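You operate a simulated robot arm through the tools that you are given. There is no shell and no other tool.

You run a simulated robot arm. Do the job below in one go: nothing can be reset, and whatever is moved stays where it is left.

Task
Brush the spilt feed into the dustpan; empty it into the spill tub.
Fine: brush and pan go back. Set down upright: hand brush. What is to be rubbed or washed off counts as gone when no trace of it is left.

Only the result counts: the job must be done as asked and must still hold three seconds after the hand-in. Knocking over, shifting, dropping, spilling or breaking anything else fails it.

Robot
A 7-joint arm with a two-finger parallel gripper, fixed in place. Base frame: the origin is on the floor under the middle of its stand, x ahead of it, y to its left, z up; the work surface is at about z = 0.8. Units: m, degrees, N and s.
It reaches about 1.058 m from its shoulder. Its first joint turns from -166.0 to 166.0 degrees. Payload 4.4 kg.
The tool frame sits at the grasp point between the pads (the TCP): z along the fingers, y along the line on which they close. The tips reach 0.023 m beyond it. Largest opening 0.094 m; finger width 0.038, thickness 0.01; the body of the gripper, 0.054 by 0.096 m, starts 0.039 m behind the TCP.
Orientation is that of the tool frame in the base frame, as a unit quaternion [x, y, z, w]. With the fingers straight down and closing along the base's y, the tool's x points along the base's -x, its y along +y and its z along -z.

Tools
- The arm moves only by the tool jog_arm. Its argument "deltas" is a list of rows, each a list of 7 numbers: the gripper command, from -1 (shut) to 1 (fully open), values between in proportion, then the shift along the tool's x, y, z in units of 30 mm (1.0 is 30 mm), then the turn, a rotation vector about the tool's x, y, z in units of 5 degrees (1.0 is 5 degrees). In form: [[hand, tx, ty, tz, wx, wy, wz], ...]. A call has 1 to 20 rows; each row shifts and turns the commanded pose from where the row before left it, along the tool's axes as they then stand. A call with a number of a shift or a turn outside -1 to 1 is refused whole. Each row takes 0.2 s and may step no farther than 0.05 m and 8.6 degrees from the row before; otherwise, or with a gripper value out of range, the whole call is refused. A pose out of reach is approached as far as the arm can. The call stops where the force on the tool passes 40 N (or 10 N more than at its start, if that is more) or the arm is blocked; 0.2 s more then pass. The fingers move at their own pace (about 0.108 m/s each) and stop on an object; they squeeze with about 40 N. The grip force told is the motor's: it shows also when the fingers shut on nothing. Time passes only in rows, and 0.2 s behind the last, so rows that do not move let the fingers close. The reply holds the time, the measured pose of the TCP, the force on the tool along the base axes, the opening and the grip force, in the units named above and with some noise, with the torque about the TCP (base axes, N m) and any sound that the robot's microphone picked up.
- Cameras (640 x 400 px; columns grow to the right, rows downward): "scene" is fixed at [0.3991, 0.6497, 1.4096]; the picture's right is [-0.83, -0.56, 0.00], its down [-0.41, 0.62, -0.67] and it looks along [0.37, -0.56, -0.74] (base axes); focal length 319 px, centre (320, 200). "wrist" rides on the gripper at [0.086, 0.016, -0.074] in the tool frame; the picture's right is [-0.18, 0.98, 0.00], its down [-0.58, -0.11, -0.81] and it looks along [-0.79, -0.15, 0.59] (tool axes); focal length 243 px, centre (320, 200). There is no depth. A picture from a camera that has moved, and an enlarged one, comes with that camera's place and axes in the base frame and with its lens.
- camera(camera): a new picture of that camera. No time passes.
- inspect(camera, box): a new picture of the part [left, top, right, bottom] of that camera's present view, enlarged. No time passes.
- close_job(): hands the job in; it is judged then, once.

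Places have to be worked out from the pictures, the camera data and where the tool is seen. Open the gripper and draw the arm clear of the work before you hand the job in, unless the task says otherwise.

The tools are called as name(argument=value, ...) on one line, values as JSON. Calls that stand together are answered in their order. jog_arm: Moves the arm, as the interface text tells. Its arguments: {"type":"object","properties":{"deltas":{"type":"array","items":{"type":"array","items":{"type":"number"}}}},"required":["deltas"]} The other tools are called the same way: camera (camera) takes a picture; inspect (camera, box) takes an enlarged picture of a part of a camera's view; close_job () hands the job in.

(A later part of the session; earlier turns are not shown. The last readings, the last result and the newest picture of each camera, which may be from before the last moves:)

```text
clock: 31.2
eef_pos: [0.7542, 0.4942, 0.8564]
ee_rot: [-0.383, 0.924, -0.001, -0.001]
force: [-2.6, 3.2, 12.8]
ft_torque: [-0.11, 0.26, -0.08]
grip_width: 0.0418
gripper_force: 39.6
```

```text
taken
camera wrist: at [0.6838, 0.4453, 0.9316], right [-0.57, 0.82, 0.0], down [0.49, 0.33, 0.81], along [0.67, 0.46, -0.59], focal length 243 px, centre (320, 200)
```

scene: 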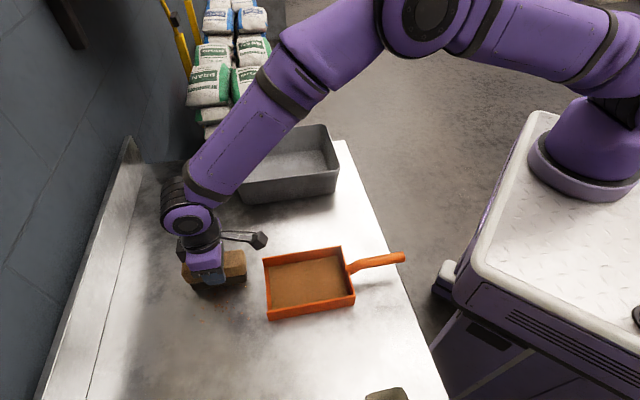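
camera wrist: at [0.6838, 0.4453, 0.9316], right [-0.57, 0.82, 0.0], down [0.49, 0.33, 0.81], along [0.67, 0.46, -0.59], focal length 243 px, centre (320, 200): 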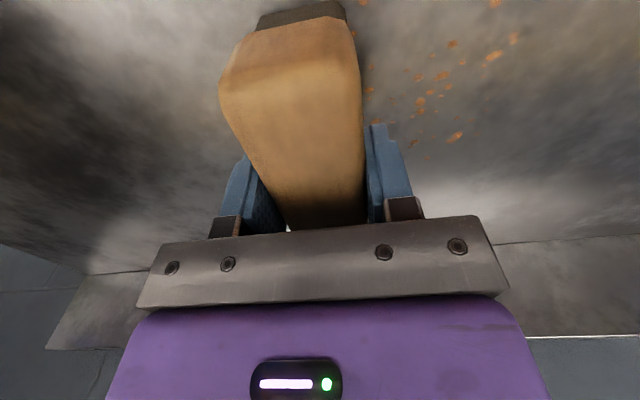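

The pan is filling and the bench still shows faint crumbs behind the brush. I zoom in to see what is left.

inspect(camera="wrist", box=[340, 0, 564, 140])

inspect(camera="scene", box=[150, 230, 342, 350])

```text
2.86 times, centred on (452, 70) of wrist
camera zoom: at [0.6838, 0.4453, 0.9316], right [-0.57, 0.82, 0.0], down [0.49, 0.33, 0.81], along [0.67, 0.46, -0.59], focal length 693 px, centre (-57, 571)
```

zoom: 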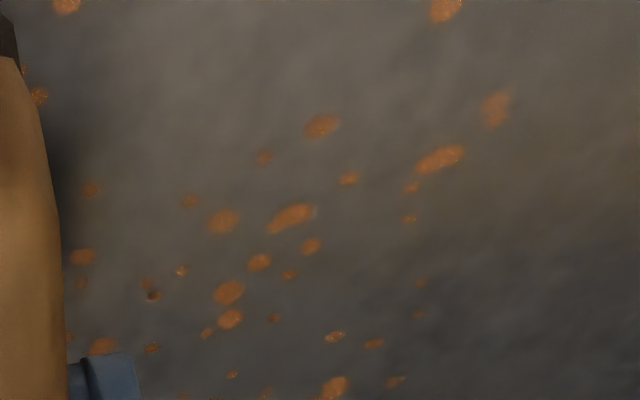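

```text
3.33 times, centred on (246, 290) of scene
camera zoom: at [0.3991, 0.6497, 1.4096], right [-0.83, -0.56, 0.0], down [-0.41, 0.62, -0.67], along [0.37, -0.56, -0.74], focal length 1063 px, centre (567, -100)
```

zoom: 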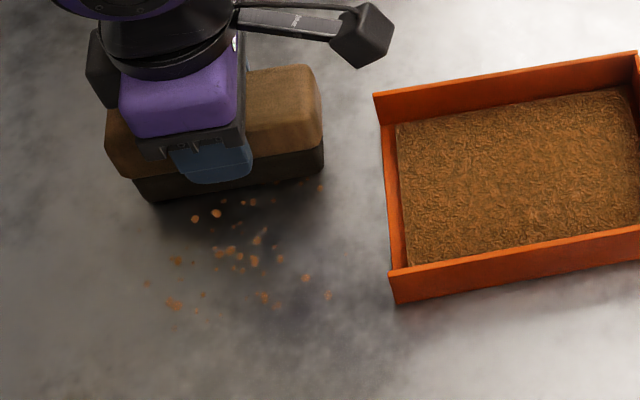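

The feed is a fading layer: one pass takes off part of it. I brush back over the same area with steady contact.

jog_arm(deltas=[[-1, 0, 0.35, 0, 0, 0, 0], [-1, 0, 0.35, 0, 0, 0, 0], [-1, 0, 0.35, 0, 0, 0, 0], [-1, 0, 0.35, 0, 0, 0, 0], [-1, 0, 0.35, 0, 0, 0, 0], [-1, 0, 0.35, 0, 0, 0, 0], [-1, 0, 0.35, 0, 0, 0, 0], [-1, 0, 0.35, 0, 0, 0, 0], [-1, 0, 0.35, 0, 0, 0, 0], [-1, 0, 0.35, 0, 0, 0, 0], [-1, 0, 0.35, 0, 0, 0, 0], [-1, 0, 0.35, 0, 0, 0, 0], [-1, 0, 0, 0, 0, 0, 0]])

inspect(camera="scene", box=[150, 230, 342, 350])

inspect(camera="wrist", box=[80, 0, 304, 140])

```text
clock: 34.0
eef_pos: [0.6673, 0.5829, 0.8564]
ee_rot: [-0.382, 0.924, 0.0, 0.0]
force: [1.3, -2.2, 10.9]
ft_torque: [-0.01, -0.1, -0.05]
grip_width: 0.0418
gripper_force: 40.1
```

```text
3.33 times, centred on (246, 290) of scene
camera zoom: at [0.3991, 0.6497, 1.4096], right [-0.83, -0.56, 0.0], down [-0.41, 0.62, -0.67], along [0.37, -0.56, -0.74], focal length 1063 px, centre (567, -100)
```

zoom: 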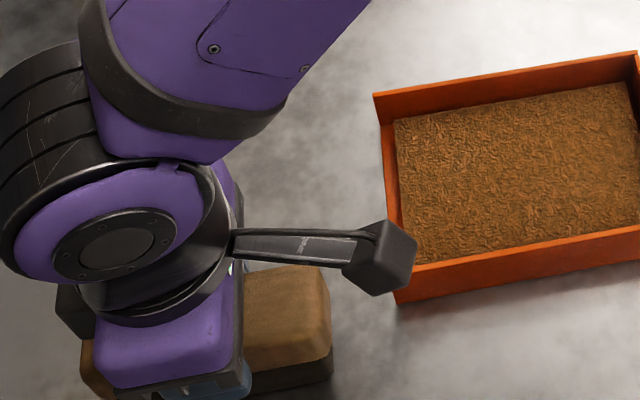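

```text
2.86 times, centred on (192, 70) of wrist
camera zoom: at [0.595, 0.5344, 0.9316], right [-0.56, 0.83, 0.0], down [0.49, 0.33, 0.81], along [0.67, 0.46, -0.59], focal length 693 px, centre (686, 571)
```

zoom: 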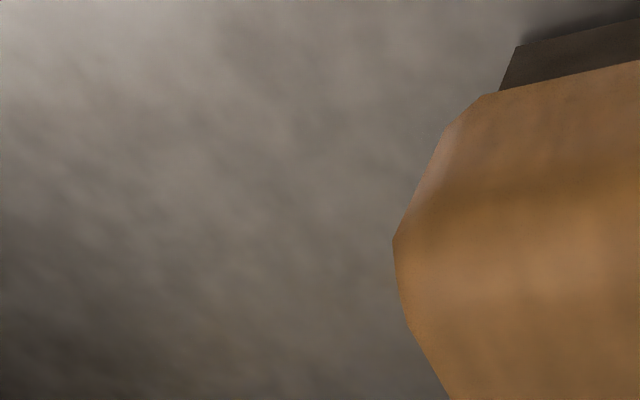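

The area covered looks clean after the second pass. I now brush the near margin (20 mm closer to the pan, still clear of its lip) and the far margin, to catch crumbs outside the first track.

jog_arm(deltas=[[-1, 0.33, 0, 0, 0, 0, 0], [-1, 0.33, 0, 0, 0, 0, 0], [-1, 0, -0.4, 0, 0, 0, 0], [-1, 0, -0.4, 0, 0, 0, 0], [-1, 0, -0.4, 0, 0, 0, 0], [-1, 0, -0.4, 0, 0, 0, 0], [-1, 0, -0.4, 0, 0, 0, 0], [-1, 0, -0.4, 0, 0, 0, 0], [-1, 0, -0.4, 0, 0, 0, 0], [-1, 0, -0.4, 0, 0, 0, 0], [-1, 0, -0.4, 0, 0, 0, 0], [-1, 0, -0.4, 0, 0, 0, 0], [-1, 0, -0.4, 0, 0, 0, 0], [-1, 0, 0, 0, 0, 0, 0]])

inspect(camera="scene", box=[150, 230, 342, 350])

inspect(camera="wrist", box=[340, 0, 564, 140])

```text
clock: 37.0
eef_pos: [0.747, 0.4743, 0.8556]
ee_rot: [-0.381, 0.924, -0.001, -0.001]
force: [1.7, 0.1, 2.7]
ft_torque: [0.07, -0.1, 0.02]
grip_width: 0.0415
gripper_force: 40.1
```

```text
3.33 times, centred on (246, 290) of scene
camera zoom: at [0.3991, 0.6497, 1.4096], right [-0.83, -0.56, 0.0], down [-0.41, 0.62, -0.67], along [0.37, -0.56, -0.74], focal length 1063 px, centre (567, -100)
```

zoom: 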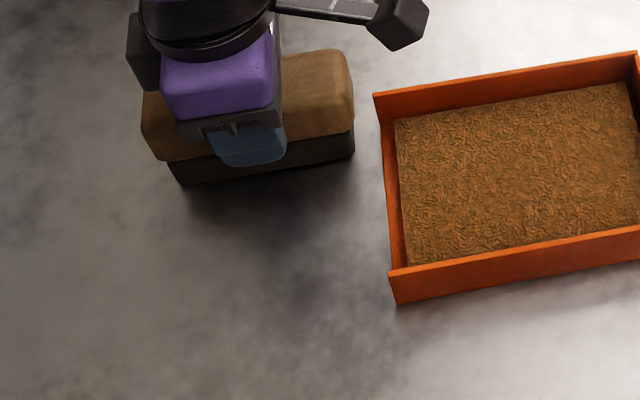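

```text
2.86 times, centred on (452, 70) of wrist
camera zoom: at [0.6749, 0.4262, 0.9317], right [-0.56, 0.83, 0.0], down [0.49, 0.33, 0.81], along [0.67, 0.46, -0.59], focal length 693 px, centre (-57, 571)
```

zoom: 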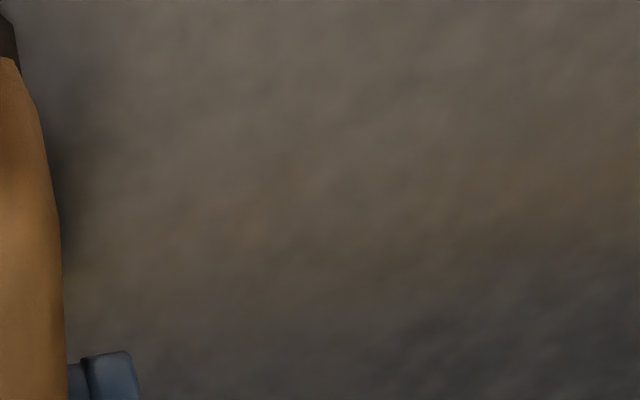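

The bench looks clean here, with a full heap in the pan. I now do the far margin (n up to ~0.96) on a return stroke, with a touch more contact.

jog_arm(deltas=[[-1, -0.5, 0, 0.01, 0, 0, 0], [-1, -0.5, 0, 0, 0, 0, 0], [-1, -0.5, 0, 0, 0, 0, 0], [-1, 0, 0.4, 0, 0, 0, 0], [-1, 0, 0.4, 0, 0, 0, 0], [-1, 0, 0.4, 0, 0, 0, 0], [-1, 0, 0.4, 0, 0, 0, 0], [-1, 0, 0.4, 0, 0, 0, 0], [-1, 0, 0.4, 0, 0, 0, 0], [-1, 0, 0.4, 0, 0, 0, 0], [-1, 0, 0.4, 0, 0, 0, 0], [-1, 0, 0.4, 0, 0, 0, 0], [-1, 0, 0.4, 0, 0, 0, 0], [-1, 0, 0.4, 0, 0, 0, 0], [-1, 0, 0.2, 0, 0, 0, 0], [-1, 0, 0, 0, 0, 0, 0]])

camera(camera="wrist")

```text
clock: 40.4
eef_pos: [0.6792, 0.6046, 0.8563]
ee_rot: [-0.383, 0.924, 0.001, 0.001]
force: [4.4, -4.1, 18.7]
ft_torque: [-0.29, -0.02, -0.02]
grip_width: 0.0416
gripper_force: 39.6
```

```text
taken
camera wrist: at [0.6088, 0.5557, 0.9315], right [-0.56, 0.83, 0.0], down [0.49, 0.33, 0.81], along [0.67, 0.46, -0.59], focal length 243 px, centre (320, 200)
```

wrist: 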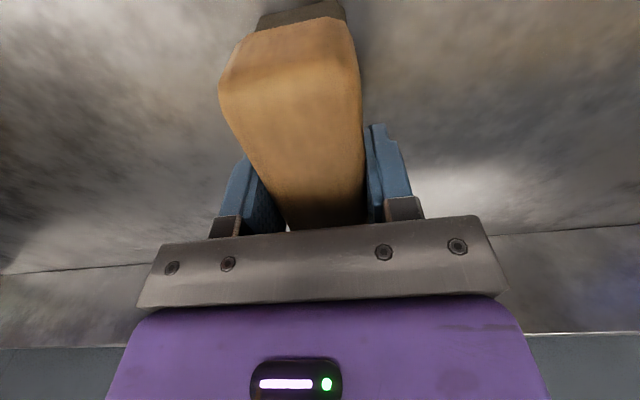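

The wrist view shows no crumbs left. I lift the brush and carry it back above its home spot, then inspect the whole swept area unobstructed.

jog_arm(deltas=[[-1, 0, 0, -0.5, 0, 0, 0], [-1, 0, 0, -1, 0, 0, 0], [-1, 0, 0, -1, 0, 0, 0], [-1, 0.927, 0.227, 0, 0, 0, 0], [-1, 0.927, 0.227, 0, 0, 0, 0], [-1, 0.927, 0.227, 0, 0, 0, 0], [-1, 0.927, 0.227, 0, 0, 0, 0], [-1, 0.927, 0.227, 0, 0, 0, 0], [-1, 0.927, 0.227, 0, 0, 0, 0], [-1, 0.927, 0.227, 0, 0, 0, 0], [-1, 0.927, 0.227, 0, 0, 0, 0], [-1, 0.927, 0.227, 0, 0, 0, 0], [-1, 0.927, 0.227, 0, 0, 0, 0], [-1, 0, 0, 0, 0, 0, 0]])

camera(camera="scene")

inspect(camera="scene", box=[140, 250, 268, 330])

inspect(camera="scene", box=[230, 240, 422, 360])

```text
clock: 43.4
eef_pos: [0.435, 0.4575, 0.9288]
ee_rot: [-0.383, 0.924, 0.001, 0.0]
force: [0.2, 0.2, -1.9]
ft_torque: [0.01, 0.03, 0.01]
grip_width: 0.0416
gripper_force: 40.5
```

```text
taken
```

scene: 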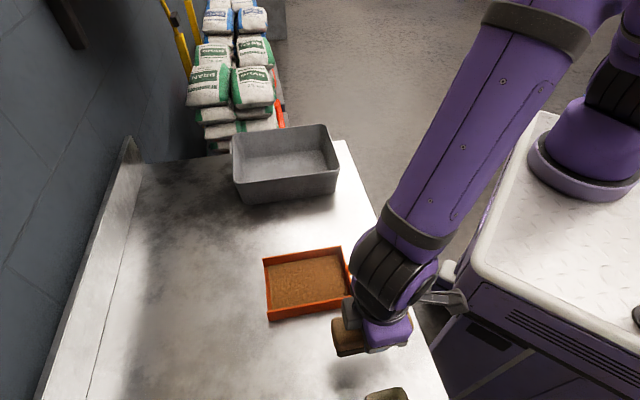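

```text
5.00 times, centred on (204, 290) of scene
camera zoom: at [0.3991, 0.6497, 1.4096], right [-0.83, -0.56, 0.0], down [-0.41, 0.62, -0.67], along [0.37, -0.56, -0.74], focal length 1594 px, centre (900, -250)
```

zoom: 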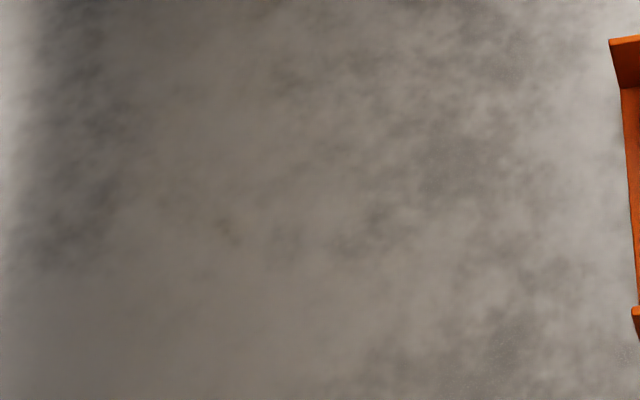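

```text
3.33 times, centred on (326, 300) of scene
camera zoom: at [0.3991, 0.6497, 1.4096], right [-0.83, -0.56, 0.0], down [-0.41, 0.62, -0.67], along [0.37, -0.56, -0.74], focal length 1063 px, centre (300, -133)
```

zoom: 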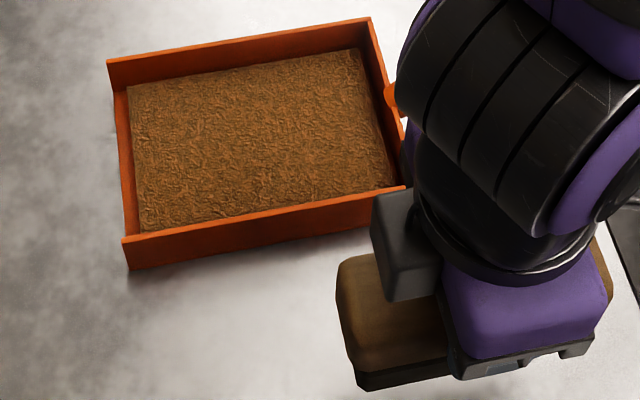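

The bench looks clean. To be certain that no faint trace is left, I enlarge the crumb area further before putting the brush down.

inspect(camera="scene", box=[180, 270, 228, 300])

inspect(camera="scene", box=[180, 300, 228, 330])

inspect(camera="scene", box=[224, 270, 272, 300])

inspect(camera="scene", box=[224, 300, 272, 330])

```text
13.33 times, centred on (204, 285) of scene
camera zoom: at [0.3991, 0.6497, 1.4096], right [-0.83, -0.56, 0.0], down [-0.41, 0.62, -0.67], along [0.37, -0.56, -0.74], focal length 4252 px, centre (1867, -933)
```

zoom: 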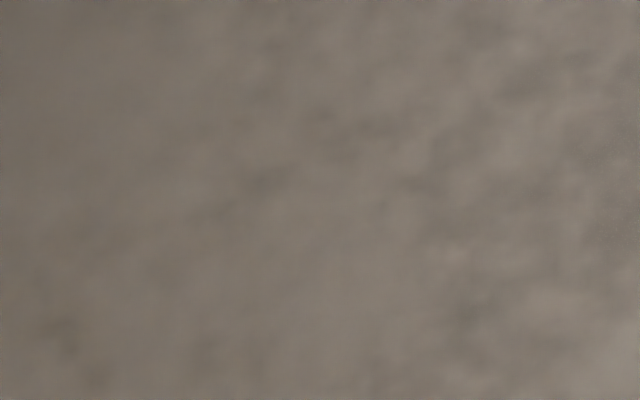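

```text
13.33 times, centred on (204, 315) of scene
camera zoom: at [0.3991, 0.6497, 1.4096], right [-0.83, -0.56, 0.0], down [-0.41, 0.62, -0.67], along [0.37, -0.56, -0.74], focal length 4252 px, centre (1867, -1333)
```

zoom: 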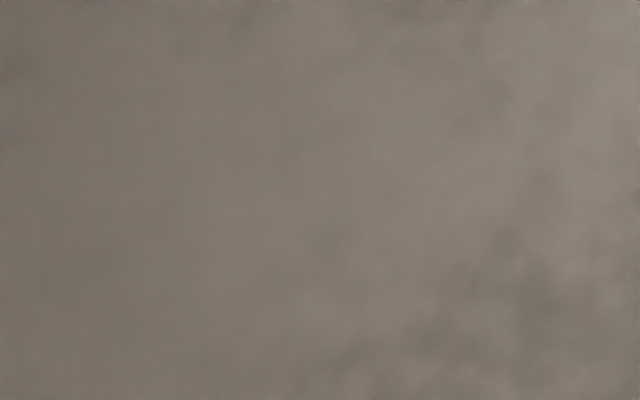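

```text
13.33 times, centred on (248, 285) of scene
camera zoom: at [0.3991, 0.6497, 1.4096], right [-0.83, -0.56, 0.0], down [-0.41, 0.62, -0.67], along [0.37, -0.56, -0.74], focal length 4252 px, centre (1280, -933)
```

zoom: 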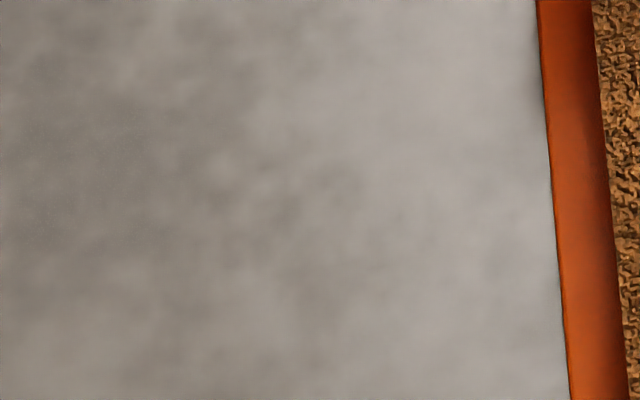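

```text
13.33 times, centred on (248, 315) of scene
camera zoom: at [0.3991, 0.6497, 1.4096], right [-0.83, -0.56, 0.0], down [-0.41, 0.62, -0.67], along [0.37, -0.56, -0.74], focal length 4252 px, centre (1280, -1333)
```

zoom: 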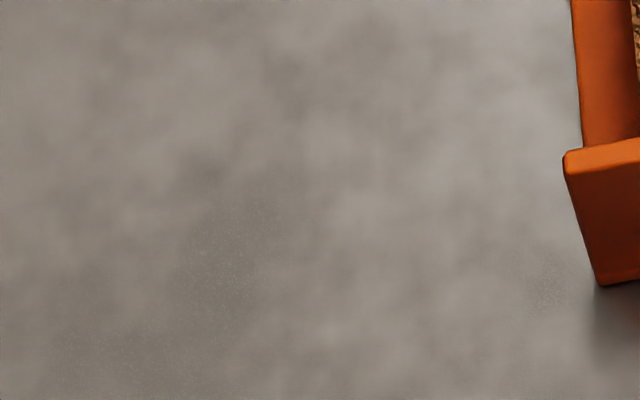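

No trace remains on the bench. The brush is above its home spot within about 1–2 mm, so I lower it to just above the bench.

jog_arm(deltas=[[-1, 0.04, -0.03, 0.6, 0, 0, 0], [-1, 0, 0, 0.8, 0, 0, 0], [-1, 0, 0, 0.8, 0, 0, 0], [-1, 0, 0, 0.1, 0, 0, 0], [-1, 0, 0, 0.05, 0, 0, 0], [-1, 0, 0, 0, 0, 0, 0]])

```text
clock: 44.8
eef_pos: [0.4365, 0.4538, 0.859]
ee_rot: [-0.382, 0.924, 0.0, -0.001]
force: [0.1, -0.9, -0.9]
ft_torque: [0.01, -0.03, 0.0]
grip_width: 0.0419
gripper_force: 40.1
```

About 2 mm above contact. I lower in 1 mm steps until the bristles touch.

jog_arm(deltas=[[-1, 0, 0, 0.03, 0, 0, 0], [-1, 0, 0, 0.02, 0, 0, 0], [-1, 0, 0, 0, 0, 0, 0]])

```text
clock: 45.6
eef_pos: [0.4356, 0.4554, 0.8581]
ee_rot: [-0.383, 0.924, 0.0, 0.0]
force: [0.3, -0.2, -2.0]
ft_torque: [-0.04, -0.01, 0.0]
grip_width: 0.0414
gripper_force: 39.1
```

Weight is still on the hand. Another 1–1.5 mm down.

jog_arm(deltas=[[-1, 0, 0, 0.03, 0, 0, 0], [-1, 0, 0, 0.02, 0, 0, 0], [-1, 0, 0, 0, 0, 0, 0]])

```text
clock: 46.4
eef_pos: [0.4349, 0.454, 0.8564]
ee_rot: [-0.382, 0.924, 0.0, 0.0]
force: [-0.4, -0.8, -1.1]
ft_torque: [-0.01, -0.02, 0.02]
grip_width: 0.0417
gripper_force: 40.2
```

Nearly touching (force easing). One more 0.6–0.9 mm step, then I'll release.

jog_arm(deltas=[[-1, 0, 0, 0.025, 0, 0, 0], [-1, 0, 0, 0, 0, 0, 0]])

```text
clock: 47.0
eef_pos: [0.4356, 0.4555, 0.855]
ee_rot: [-0.382, 0.924, 0.0, 0.0]
force: [0.0, -0.3, -1.5]
ft_torque: [0.02, -0.01, 0.01]
grip_width: 0.0417
gripper_force: 40.0
```

The force still reads about the brush's weight, so I go down another 0.7 mm.

jog_arm(deltas=[[-1, 0, 0, 0.025, 0, 0, 0], [-1, 0, 0, 0, 0, 0, 0]])

```text
clock: 47.6
eef_pos: [0.435, 0.4549, 0.8548]
ee_rot: [-0.382, 0.924, 0.0, 0.0]
force: [-0.5, -1.2, 11.5]
ft_torque: [-0.13, 0.06, -0.02]
grip_width: 0.0415
gripper_force: 40.1
```

Firm contact (11.5 N). I ease off 0.4 mm, open the fingers and rise straight up.

jog_arm(deltas=[[-1, 0, 0, -0.013, 0, 0, 0], [0.2, 0, 0, 0, 0, 0, 0], [0.7, 0, 0, 0, 0, 0, 0], [0.7, 0, 0, 0, 0, 0, 0], [0.7, 0, 0, -0.5, 0, 0, 0], [0.7, 0, 0, -1, 0, 0, 0], [0.7, 0, 0, -1, 0, 0, 0], [0.7, 0, 0, -1, 0, 0, 0], [0.7, 0, 0, -1, 0, 0, 0], [0.7, 0, 0, 0, 0, 0, 0]])

camera(camera="scene")

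camera(camera="wrist")

```text
clock: 49.8
eef_pos: [0.4359, 0.4557, 0.9909]
ee_rot: [-0.382, 0.924, 0.0, 0.0]
force: [-0.4, 0.2, 0.3]
ft_torque: [0.02, 0.02, -0.04]
grip_width: 0.08
gripper_force: 0.0
```

```text
taken
```

scene: 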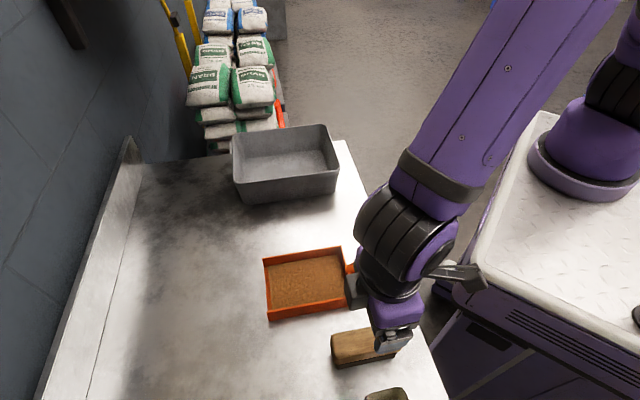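

```text
taken
camera wrist: at [0.3635, 0.407, 1.0664], right [-0.56, 0.83, 0.0], down [0.49, 0.33, 0.81], along [0.67, 0.46, -0.59], focal length 243 px, centre (320, 200)
```

wrist: 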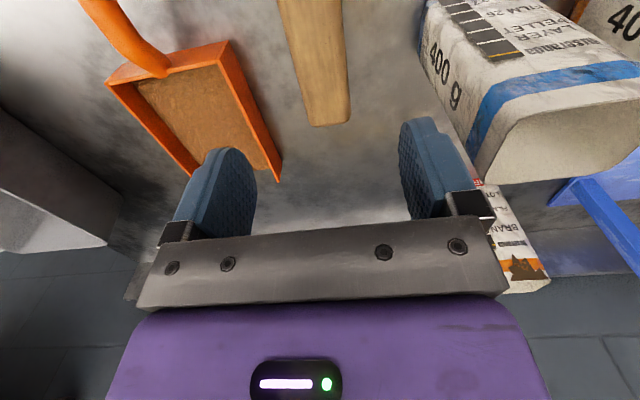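

The brush stands upright back at its spot, and the heap lies in the pan. I now move over the pan handle and tilt the hand 25° (fingers forward-down) so that I have more tilt range for pouring later.

jog_arm(deltas=[[0.6, 0.47, -0.99, 0, 0, 0, 0], [0.6, 0.47, -0.99, 0, 0, 0, 0], [0.6, 0.47, -0.99, 0, 0, 0, 0], [0.6, 0.47, -0.99, 0, 0, 0, 0], [0.6, 0.47, -0.99, 0, 0, 0, 0], [0.6, 0, 0, 0, 0, -1, 0], [0.6, 0, 0, 0, 0, -1, 0], [0.6, 0, 0, 0, 0, -1, 0], [0.6, 0, 0, 0, 0, -1, 0], [0.6, 0, 0, 0, 0, -1, 0], [0.6, 0, 0, 0, 0, 0, 0]])

camera(camera="wrist")

camera(camera="scene")

```text
clock: 52.2
eef_pos: [0.4911, 0.3004, 0.9907]
ee_rot: [-0.373, 0.902, 0.083, 0.2]
force: [-0.1, 0.7, 1.1]
ft_torque: [0.0, 0.02, 0.01]
grip_width: 0.0752
gripper_force: 0.0
```

```text
taken
camera wrist: at [0.4025, 0.2347, 1.0228], right [-0.58, 0.81, 0.08], down [0.21, 0.05, 0.98], along [0.79, 0.58, -0.2], focal length 243 px, centre (320, 200)
```

wrist: 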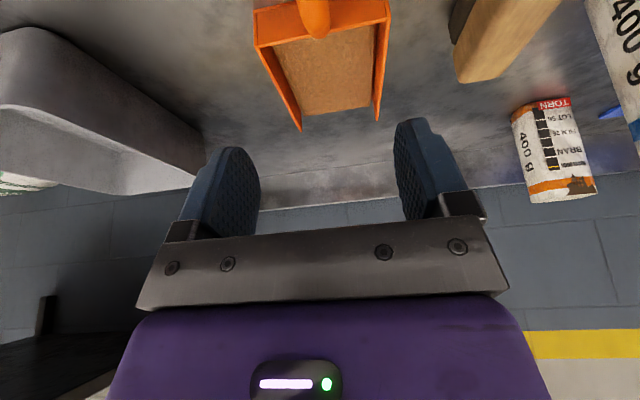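

```text
taken
```

scene: 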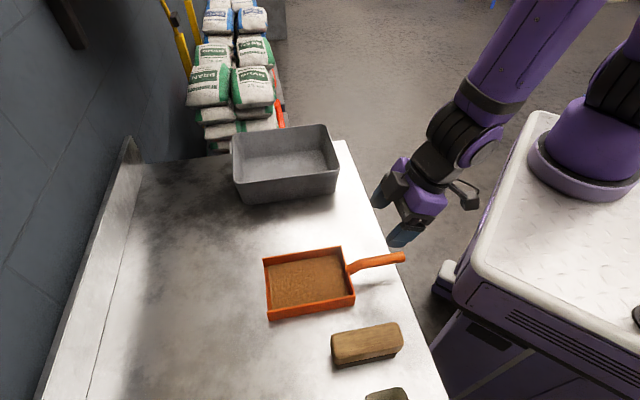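

The tilted hand is above the handle (n 0.560, l −0.135). I descend vertically most of the way and check.

jog_arm(deltas=[[0.6, 0.402, 0, 0.862, 0, 0, 0], [0.6, 0.402, 0, 0.862, 0, 0, 0], [0.6, 0.402, 0, 0.862, 0, 0, 0], [0.6, 0.402, 0, 0.862, 0, 0, 0], [0.6, 0, 0, 0, 0, 0, 0]])

inspect(camera="scene", box=[300, 200, 460, 300])

camera(camera="wrist")

```text
clock: 53.4
eef_pos: [0.4903, 0.3006, 0.8768]
ee_rot: [-0.374, 0.902, 0.084, 0.2]
force: [-0.2, -0.6, 0.3]
ft_torque: [0.0, 0.0, -0.01]
grip_width: 0.0752
gripper_force: 0.0
```

```text
4.00 times, centred on (380, 250) of scene
camera zoom: at [0.3991, 0.6497, 1.4096], right [-0.83, -0.56, 0.0], down [-0.41, 0.62, -0.67], along [0.37, -0.56, -0.74], focal length 1276 px, centre (80, 0)
```

zoom: 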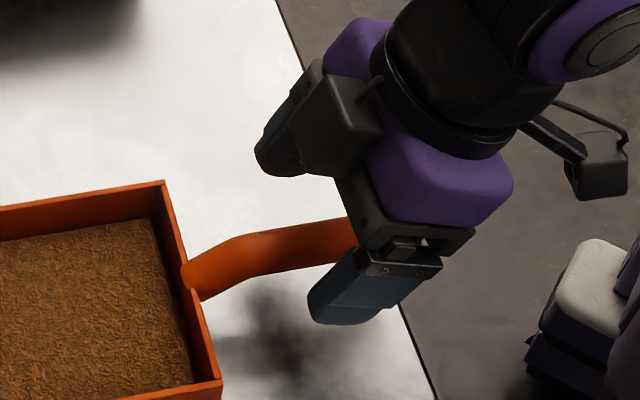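

```text
taken
camera wrist: at [0.4021, 0.2348, 0.9087], right [-0.58, 0.81, 0.08], down [0.21, 0.05, 0.98], along [0.79, 0.58, -0.2], focal length 243 px, centre (320, 200)
```

wrist: 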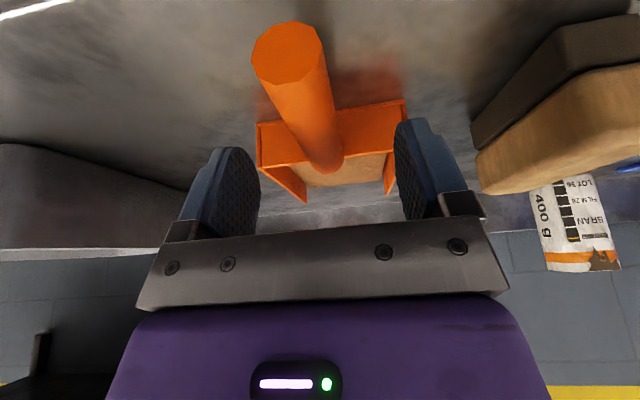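

Alignment is good with the handle between the fingers. I go down the last 28 mm and close.

jog_arm(deltas=[[0.6, 0.2, 0, 0.43, 0, 0, 0], [0.6, 0.2, 0, 0.43, 0, 0, 0], [0.6, 0, 0, 0, 0, 0, 0], [-0.2, 0, 0, 0, 0, 0, 0], [-1, 0, 0, 0, 0, 0, 0], [-1, 0, 0, 0, 0, 0, 0], [-1, 0, 0, 0, 0, 0, 0], [-1, 0, 0, 0, 0, 0, 0]])

inspect(camera="scene", box=[236, 200, 460, 340])

```text
clock: 55.2
eef_pos: [0.4898, 0.3012, 0.8473]
ee_rot: [-0.374, 0.902, 0.082, 0.2]
force: [0.0, -0.4, 0.1]
ft_torque: [-0.13, 0.14, -0.03]
grip_width: 0.0213
gripper_force: 39.9
```

```text
2.86 times, centred on (348, 270) of scene
camera zoom: at [0.3991, 0.6497, 1.4096], right [-0.83, -0.56, 0.0], down [-0.41, 0.62, -0.67], along [0.37, -0.56, -0.74], focal length 911 px, centre (240, 0)
```

zoom: 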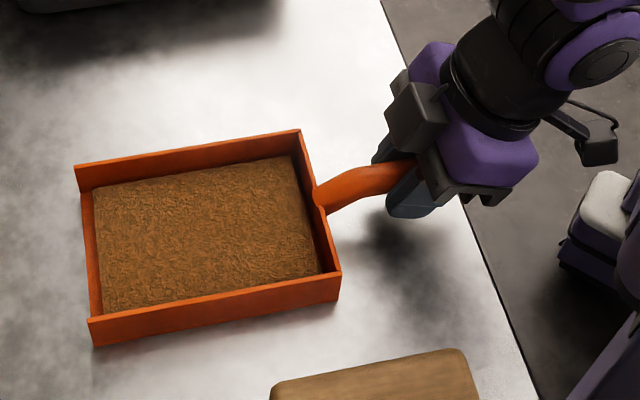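

The handle is gripped at (0.490, 0.301, 0.847); the pan's home for this grasp would be n≈0.581, l≈−0.274. I lift gently 12 mm and read the weight, then tip the mouth up 5° so nothing runs out.

jog_arm(deltas=[[-1, -0.07, 0, -0.15, 0, 0, 0], [-1, -0.1, 0, -0.21, 0, 0, 0], [-1, 0, 0, 0, 0, -0.5, 0], [-1, 0, 0, 0, 0, -0.5, 0], [-1, 0, 0, 0, 0, 0, 0]])

inspect(camera="scene", box=[236, 200, 460, 340])

```text
clock: 56.4
eef_pos: [0.4908, 0.3004, 0.8593]
ee_rot: [-0.369, 0.893, 0.098, 0.239]
force: [0.6, -0.5, -1.4]
ft_torque: [-0.13, 0.1, 0.01]
grip_width: 0.0212
gripper_force: 39.6
```

```text
2.86 times, centred on (348, 270) of scene
camera zoom: at [0.3991, 0.6497, 1.4096], right [-0.83, -0.56, 0.0], down [-0.41, 0.62, -0.67], along [0.37, -0.56, -0.74], focal length 911 px, centre (240, 0)
```

zoom: 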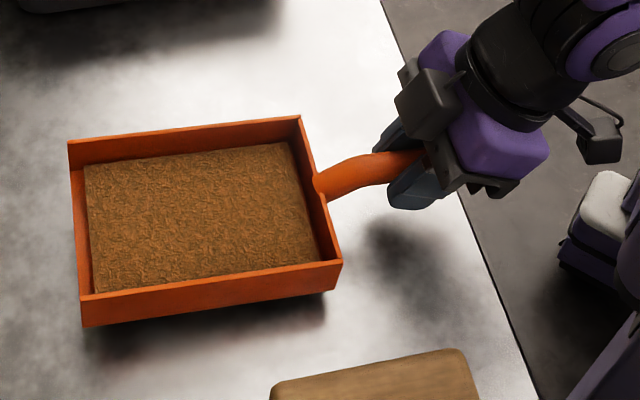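

The pan lifts cleanly with the heap in place. I raise it to z≈1.02 while drawing back a little, then carry it sideways over the tub.

jog_arm(deltas=[[-1, -0.155, 0, -0.937, 0, 0, 0], [-1, -0.155, 0, -0.937, 0, 0, 0], [-1, -0.155, 0, -0.937, 0, 0, 0], [-1, -0.155, 0, -0.937, 0, 0, 0], [-1, -0.155, 0, -0.937, 0, 0, 0], [-1, -0.155, 0, -0.937, 0, 0, 0], [-1, 0, -0.5, 0, 0, 0, 0], [-1, 0, -0.9, 0, 0, 0, 0], [-1, 0, -0.9, 0, 0, 0, 0], [-1, 0, -0.9, 0, 0, 0, 0], [-1, 0, -0.9, 0, 0, 0, 0], [-1, 0, -0.9, 0, 0, 0, 0], [-1, 0, 0, 0, 0, 0, 0]])

camera(camera="scene")

```text
clock: 59.2
eef_pos: [0.573, 0.1812, 1.0209]
ee_rot: [-0.369, 0.893, 0.098, 0.238]
force: [-0.2, -0.4, -1.4]
ft_torque: [-0.13, 0.13, 0.0]
grip_width: 0.0212
gripper_force: 39.8
out of reach, approached as far as the arm can: row 4, 5, 6, 7, 8
```

```text
taken
```

scene: 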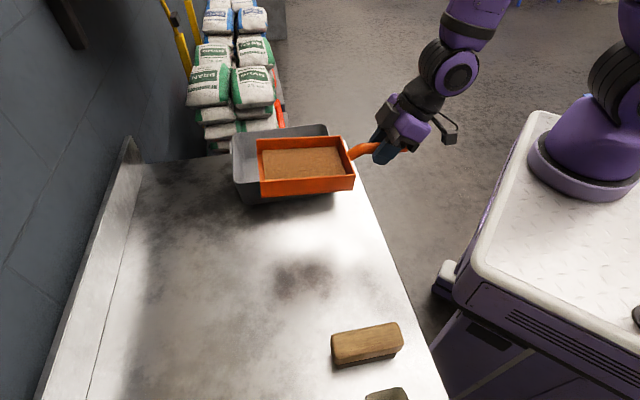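

The arm clipped its inner reach for a few rows but recovered; the pan is level and full at l≈−0.277. I continue sideways over the tub while drawing back slightly.

jog_arm(deltas=[[-1, 0.1, -0.9, -0.06, 0, 0, 0], [-1, 0.24, -0.9, -0.139, 0, 0, 0], [-1, 0.24, -0.9, -0.139, 0, 0, 0], [-1, 0.24, -0.9, -0.139, 0, 0, 0], [-1, 0.24, -0.9, -0.139, 0, 0, 0], [-1, 0.24, -0.9, -0.139, 0, 0, 0], [-1, 0, -0.3, 0, 0, 0, 0], [-1, 0, 0, 0, 0, 0, 0]])

camera(camera="scene")

camera(camera="wrist")

```text
clock: 61.0
eef_pos: [0.6607, 0.0285, 1.0202]
ee_rot: [-0.37, 0.892, 0.099, 0.239]
force: [-1.1, 0.1, -2.3]
ft_torque: [-0.12, 0.12, 0.02]
grip_width: 0.0218
gripper_force: 39.6
```

```text
taken
```

scene: 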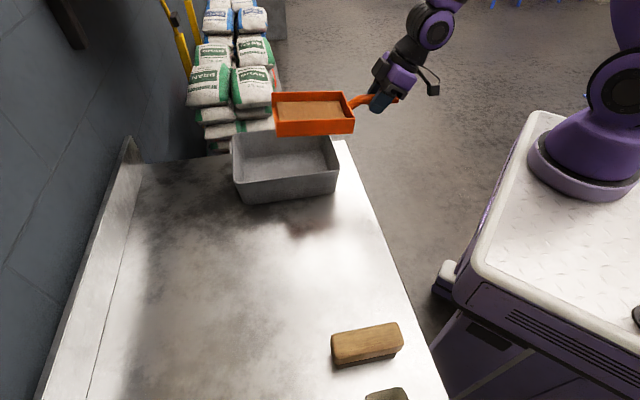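

```text
taken
camera wrist: at [0.5716, -0.038, 1.043], right [-0.58, 0.81, 0.09], down [0.15, -0.01, 0.99], along [0.8, 0.59, -0.12], focal length 243 px, centre (320, 200)
```

wrist: 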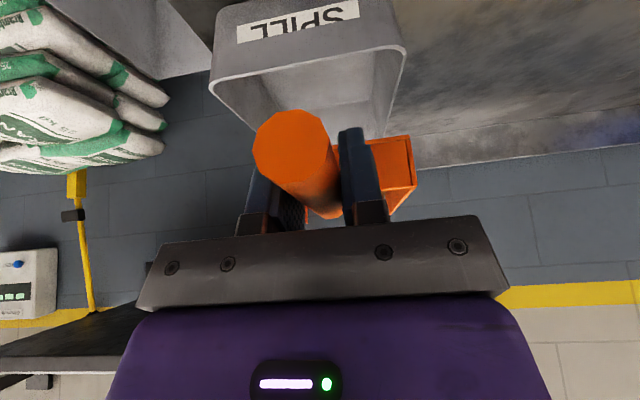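

The lip is now over the tub interior (n≈0.73). I lower and centre it about 5 cm above the rim (l≈−0.467) before tipping.

jog_arm(deltas=[[-1, 0.409, -0.222, 0.457, 0, 0, 0], [-1, 0.409, -0.222, 0.457, 0, 0, 0], [-1, 0.409, -0.222, 0.457, 0, 0, 0], [-1, 0, 0, 0, 0, 0, 0]])

inspect(camera="scene", box=[204, 60, 428, 200])

```text
clock: 62.0
eef_pos: [0.6681, 0.006, 0.9657]
ee_rot: [-0.369, 0.893, 0.099, 0.239]
force: [-0.2, -0.1, -2.0]
ft_torque: [-0.12, 0.15, -0.04]
grip_width: 0.0215
gripper_force: 40.0
```

```text
2.86 times, centred on (316, 130) of scene
camera zoom: at [0.3991, 0.6497, 1.4096], right [-0.83, -0.56, 0.0], down [-0.41, 0.62, -0.67], along [0.37, -0.56, -0.74], focal length 911 px, centre (331, 400)
```

zoom: 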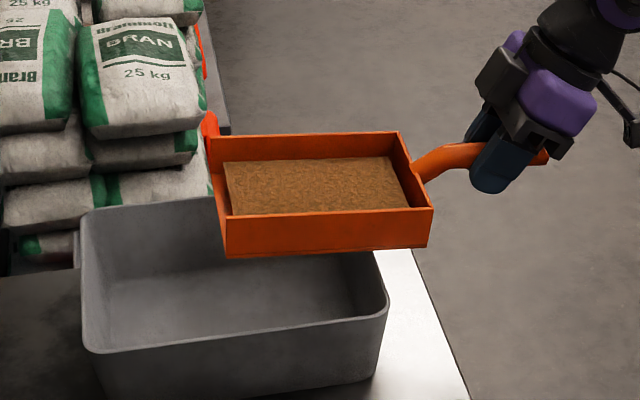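

Lip position agrees with my estimate (n≈0.72, over the tub). I start tipping about the lip, up to 30°.

jog_arm(deltas=[[-1, -0.301, 0, -0.642, 0, 1, 0], [-1, -0.293, 0, -0.628, 0, 1, 0], [-1, -0.288, 0, -0.615, 0, 1, 0], [-1, -0.285, 0, -0.6, 0, 1, 0], [-1, -0.279, 0, -0.587, 0, 1, 0], [-1, -0.277, 0, -0.571, 0, 1, 0], [-1, -0.28, 0, -0.56, 0, 1, 0], [-1, 0, 0, 0, 0, 0, 0]])

inspect(camera="scene", box=[204, 60, 428, 200])

```text
clock: 63.8
eef_pos: [0.6844, 0.0242, 1.1025]
ee_rot: [-0.383, 0.923, -0.017, -0.041]
force: [0.5, 0.4, -1.3]
ft_torque: [-0.11, 0.1, -0.02]
grip_width: 0.0215
gripper_force: 40.2
```

```text
2.86 times, centred on (316, 130) of scene
camera zoom: at [0.3991, 0.6497, 1.4096], right [-0.83, -0.56, 0.0], down [-0.41, 0.62, -0.67], along [0.37, -0.56, -0.74], focal length 911 px, centre (331, 400)
```

zoom: 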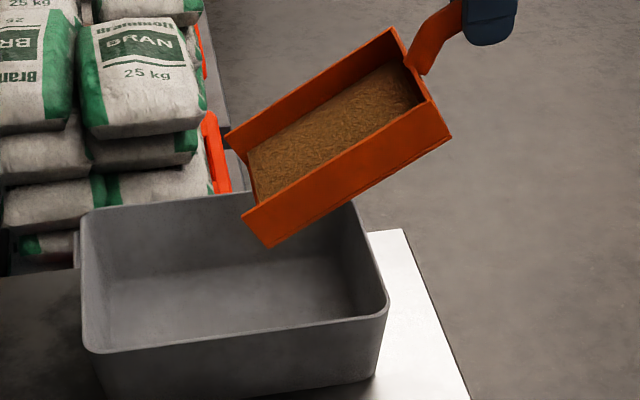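

At 30° the heap still holds and the lip is over the tub. I continue to tip in steps toward 50°.

jog_arm(deltas=[[-1, -0.277, 0, -0.543, 0, 1, 0], [-1, -0.279, 0, -0.527, 0, 1, 0], [-1, -0.283, 0, -0.514, 0, 1, 0], [-1, -0.289, 0, -0.502, 0, 1, 0], [-1, 0, 0, 0, 0, 0, 0], [-1, 0, 0, 0, 0, 0, 0]])

inspect(camera="scene", box=[204, 60, 428, 200])

```text
clock: 65.2
eef_pos: [0.7181, 0.0572, 1.1565]
ee_rot: [-0.373, 0.902, -0.083, -0.2]
force: [-1.5, -0.1, -1.0]
ft_torque: [-0.06, 0.04, -0.01]
grip_width: 0.0216
gripper_force: 40.8
```

```text
2.86 times, centred on (316, 130) of scene
camera zoom: at [0.3991, 0.6497, 1.4096], right [-0.83, -0.56, 0.0], down [-0.41, 0.62, -0.67], along [0.37, -0.56, -0.74], focal length 911 px, centre (331, 400)
```

zoom: 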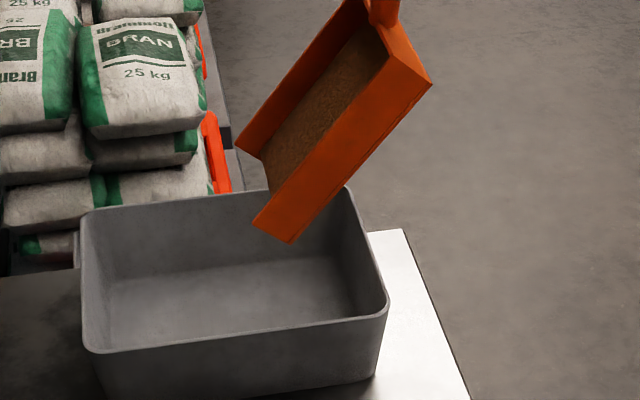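

At 50° the feed still clings in the pan with the lip over the tub. I tip further to 65°.

jog_arm(deltas=[[-1, -0.292, 0, -0.486, 0, 1, 0], [-1, -0.301, 0, -0.478, 0, 1, 0], [-1, -0.309, 0, -0.46, 0, 1, 0], [-1, 0, 0, 0, 0, 0, 0], [-1, 0, 0, 0, 0, 0, 0]])

inspect(camera="scene", box=[204, 60, 428, 200])

```text
clock: 66.4
eef_pos: [0.7484, 0.0878, 1.1767]
ee_rot: [-0.36, 0.868, -0.131, -0.315]
force: [-0.6, -0.1, -1.6]
ft_torque: [-0.04, 0.04, -0.02]
grip_width: 0.0214
gripper_force: 40.3
```

```text
2.86 times, centred on (316, 130) of scene
camera zoom: at [0.3991, 0.6497, 1.4096], right [-0.83, -0.56, 0.0], down [-0.41, 0.62, -0.67], along [0.37, -0.56, -0.74], focal length 911 px, centre (331, 400)
```

zoom: 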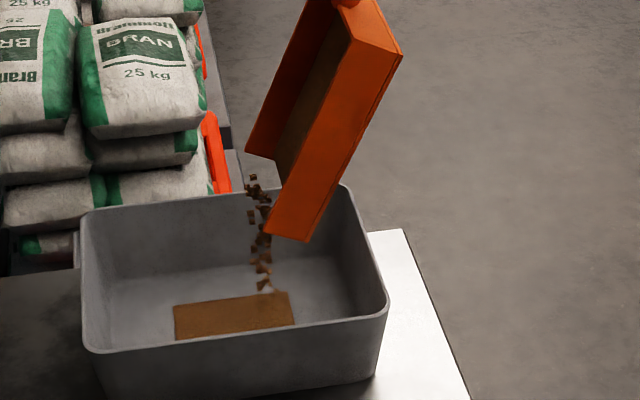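

The feed is falling into the tub and a heap is forming there. I hold this tilt for 2.5 s to let it run out.

jog_arm(deltas=[[-1, 0, 0, 0, 0, 0, 0], [-1, 0, 0, 0, 0, 0, 0], [-1, 0, 0, 0, 0, 0, 0], [-1, 0, 0, 0, 0, 0, 0], [-1, 0, 0, 0, 0, 0, 0], [-1, 0, 0, 0, 0, 0, 0], [-1, 0, 0, 0, 0, 0, 0], [-1, 0, 0, 0, 0, 0, 0], [-1, 0, 0, 0, 0, 0, 0], [-1, 0, 0, 0, 0, 0, 0], [-1, 0, 0, 0, 0, 0, 0], [-1, 0, 0, 0, 0, 0, 0]])

inspect(camera="scene", box=[204, 60, 428, 200])

```text
clock: 69.0
eef_pos: [0.75, 0.0869, 1.1779]
ee_rot: [-0.36, 0.868, -0.131, -0.316]
force: [-0.2, 1.2, -2.2]
ft_torque: [-0.02, 0.0, 0.01]
grip_width: 0.0217
gripper_force: 39.3
```

```text
2.86 times, centred on (316, 130) of scene
camera zoom: at [0.3991, 0.6497, 1.4096], right [-0.83, -0.56, 0.0], down [-0.41, 0.62, -0.67], along [0.37, -0.56, -0.74], focal length 911 px, centre (331, 400)
```

zoom: 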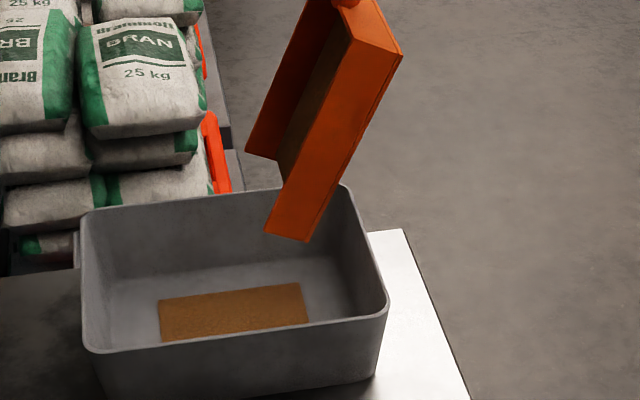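

The flow has stopped but the pan still seems to hold some feed. I tip further, to about 80°, keeping the lip over the tub.

jog_arm(deltas=[[-1, -0.317, 0, -0.452, 0, 1, 0], [-1, -0.325, 0, -0.439, 0, 1, 0], [-1, -0.339, 0, -0.429, 0, 1, 0], [-1, 0, 0, 0, 0, 0, 0], [-1, 0, 0, 0, 0, 0, 0], [-1, 0, 0, 0, 0, 0, 0]])

inspect(camera="scene", box=[204, 60, 428, 200])

```text
clock: 70.4
eef_pos: [0.7841, 0.1228, 1.1838]
ee_rot: [-0.339, 0.82, -0.176, -0.427]
force: [0.1, 0.3, -2.2]
ft_torque: [0.02, 0.01, -0.03]
grip_width: 0.0214
gripper_force: 39.7
```

```text
2.86 times, centred on (316, 130) of scene
camera zoom: at [0.3991, 0.6497, 1.4096], right [-0.83, -0.56, 0.0], down [-0.41, 0.62, -0.67], along [0.37, -0.56, -0.74], focal length 911 px, centre (331, 400)
```

zoom: 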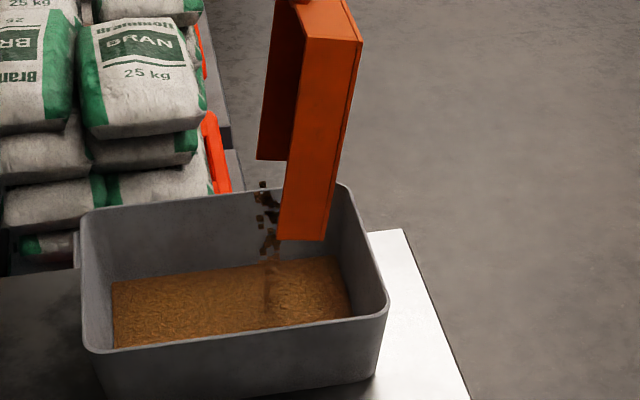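

The rest is pouring out and the tub heap is much bigger. I go 5° further and hold for a while so the pan empties completely.

jog_arm(deltas=[[-1, -0.347, 0, -0.42, 0, 1, 0], [-1, 0, 0, 0, 0, 0, 0], [-1, 0, 0, 0, 0, 0, 0], [-1, 0, 0, 0, 0, 0, 0], [-1, 0, 0, 0, 0, 0, 0], [-1, 0, 0, 0, 0, 0, 0], [-1, 0, 0, 0, 0, 0, 0], [-1, 0, 0, 0, 0, 0, 0], [-1, 0, 0, 0, 0, 0, 0], [-1, 0, 0, 0, 0, 0, 0], [-1, 0, 0, 0, 0, 0, 0]])

inspect(camera="scene", box=[204, 60, 428, 200])

camera(camera="wrist")

```text
clock: 72.8
eef_pos: [0.7957, 0.1343, 1.1849]
ee_rot: [-0.331, 0.8, -0.192, -0.462]
force: [0.2, 0.0, -1.7]
ft_torque: [0.03, -0.01, 0.0]
grip_width: 0.0214
gripper_force: 40.0
```

```text
2.86 times, centred on (316, 130) of scene
camera zoom: at [0.3991, 0.6497, 1.4096], right [-0.83, -0.56, 0.0], down [-0.41, 0.62, -0.67], along [0.37, -0.56, -0.74], focal length 911 px, centre (331, 400)
```

zoom: 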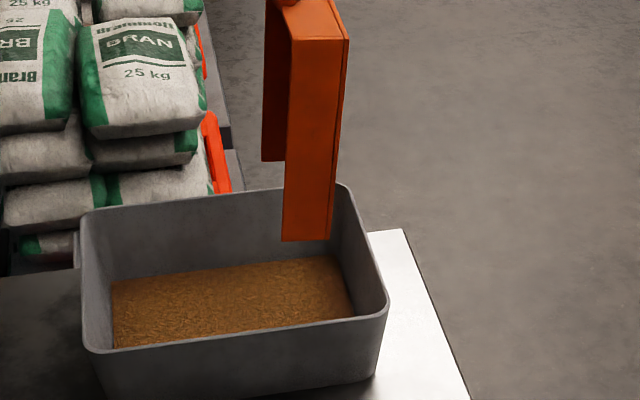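

```text
taken
camera wrist: at [0.7996, 0.1611, 1.2977], right [-0.63, 0.76, -0.16], down [0.78, 0.62, -0.1], along [0.02, -0.19, -0.98], focal length 243 px, centre (320, 200)
```

wrist: 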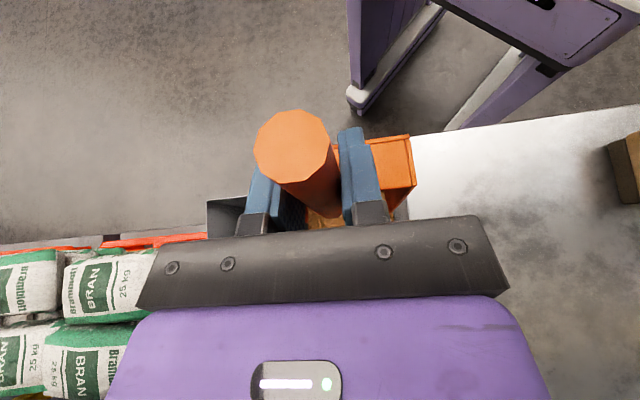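

The stream has ended and the pan looks empty. I tip back along the same path to about 30° while still over the tub, and look inside the pan.

jog_arm(deltas=[[-1, 0.309, 0, 0.449, 0, -1, 0], [-1, 0.3, 0, 0.457, 0, -1, 0], [-1, 0.286, 0, 0.465, 0, -1, 0], [-1, 0.276, 0, 0.478, 0, -1, 0], [-1, 0.267, 0, 0.485, 0, -1, 0], [-1, 0.259, 0, 0.502, 0, -1, 0], [-1, 0.249, 0, 0.509, 0, -1, 0], [-1, 0.244, 0, 0.526, 0, -1, 0], [-1, 0.237, 0, 0.537, 0, -1, 0], [-1, 0.233, 0, 0.549, 0, -1, 0], [-1, 0.229, 0, 0.565, 0, -1, 0], [-1, 0, 0, 0, 0, 0, 0]])

inspect(camera="scene", box=[204, 60, 428, 200])

```text
clock: 75.4
eef_pos: [0.6842, 0.0227, 1.1013]
ee_rot: [-0.382, 0.923, -0.017, -0.04]
force: [-0.2, 0.4, -0.7]
ft_torque: [-0.08, 0.07, 0.0]
grip_width: 0.0214
gripper_force: 40.6
```

```text
2.86 times, centred on (316, 130) of scene
camera zoom: at [0.3991, 0.6497, 1.4096], right [-0.83, -0.56, 0.0], down [-0.41, 0.62, -0.67], along [0.37, -0.56, -0.74], focal length 911 px, centre (331, 400)
```

zoom: 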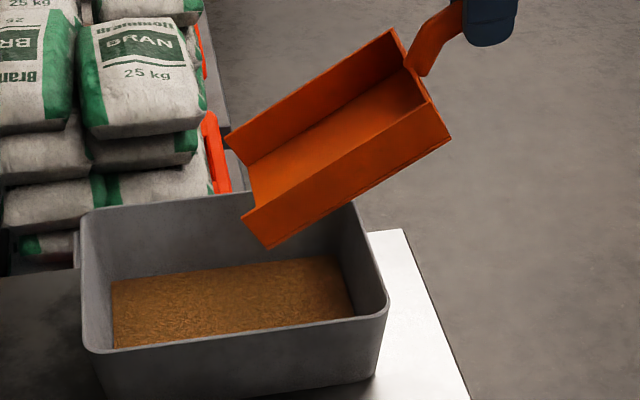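

The pan is empty and the feed lies in the tub. I bring the pan back to level above the tub.

jog_arm(deltas=[[-1, 0.23, 0, 0.582, 0, -1, 0], [-1, 0.227, 0, 0.593, 0, -1, 0], [-1, 0.227, 0, 0.609, 0, -1, 0], [-1, 0.232, 0, 0.622, 0, -1, 0], [-1, 0.233, 0, 0.638, 0, -1, 0], [-1, 0.237, 0, 0.652, 0, -1, 0], [-1, 0, 0, 0, 0, 0, 0]])

inspect(camera="scene", box=[204, 60, 428, 200])

```text
clock: 77.0
eef_pos: [0.6675, 0.0031, 0.9876]
ee_rot: [-0.373, 0.902, 0.082, 0.2]
force: [0.3, -0.2, -1.5]
ft_torque: [-0.1, 0.1, 0.01]
grip_width: 0.0214
gripper_force: 40.2
```

```text
2.86 times, centred on (316, 130) of scene
camera zoom: at [0.3991, 0.6497, 1.4096], right [-0.83, -0.56, 0.0], down [-0.41, 0.62, -0.67], along [0.37, -0.56, -0.74], focal length 911 px, centre (331, 400)
```

zoom: 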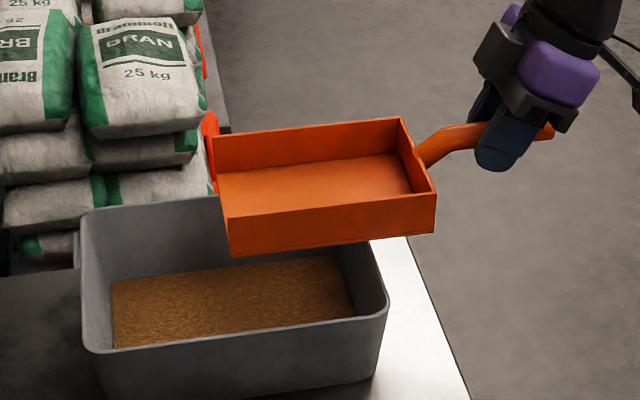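

The pan is level. I raise it and carry it back over its original spot (n≈0.581, l≈−0.274).

jog_arm(deltas=[[-1, -0.4226, 0, -0.9063, 0, 0, 0], [-1, -0.403, 0.8175, 0.188, 0, 0, 0], [-1, -0.403, 0.8175, 0.188, 0, 0, 0], [-1, -0.403, 0.8175, 0.188, 0, 0, 0], [-1, -0.403, 0.8175, 0.188, 0, 0, 0], [-1, -0.403, 0.8175, 0.188, 0, 0, 0], [-1, -0.403, 0.8175, 0.188, 0, 0, 0], [-1, -0.403, 0.8175, 0.188, 0, 0, 0], [-1, -0.403, 0.8175, 0.188, 0, 0, 0], [-1, 0, 0, 0, 0, 0, 0]])

camera(camera="scene")

```text
clock: 79.2
eef_pos: [0.6042, 0.2188, 1.0185]
ee_rot: [-0.373, 0.902, 0.083, 0.2]
force: [-0.1, -0.9, -1.6]
ft_torque: [-0.14, 0.09, -0.02]
grip_width: 0.0214
gripper_force: 40.2
```

```text
taken
```

scene: 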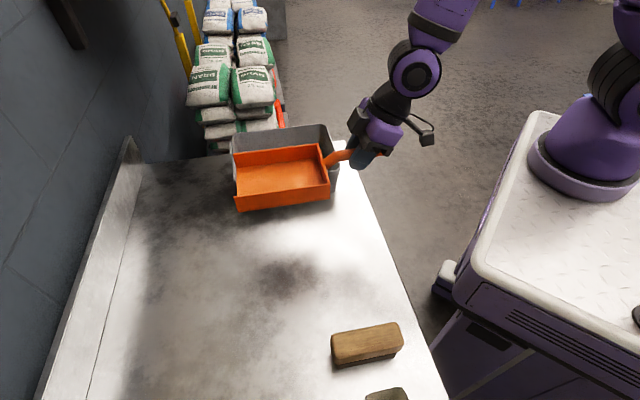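

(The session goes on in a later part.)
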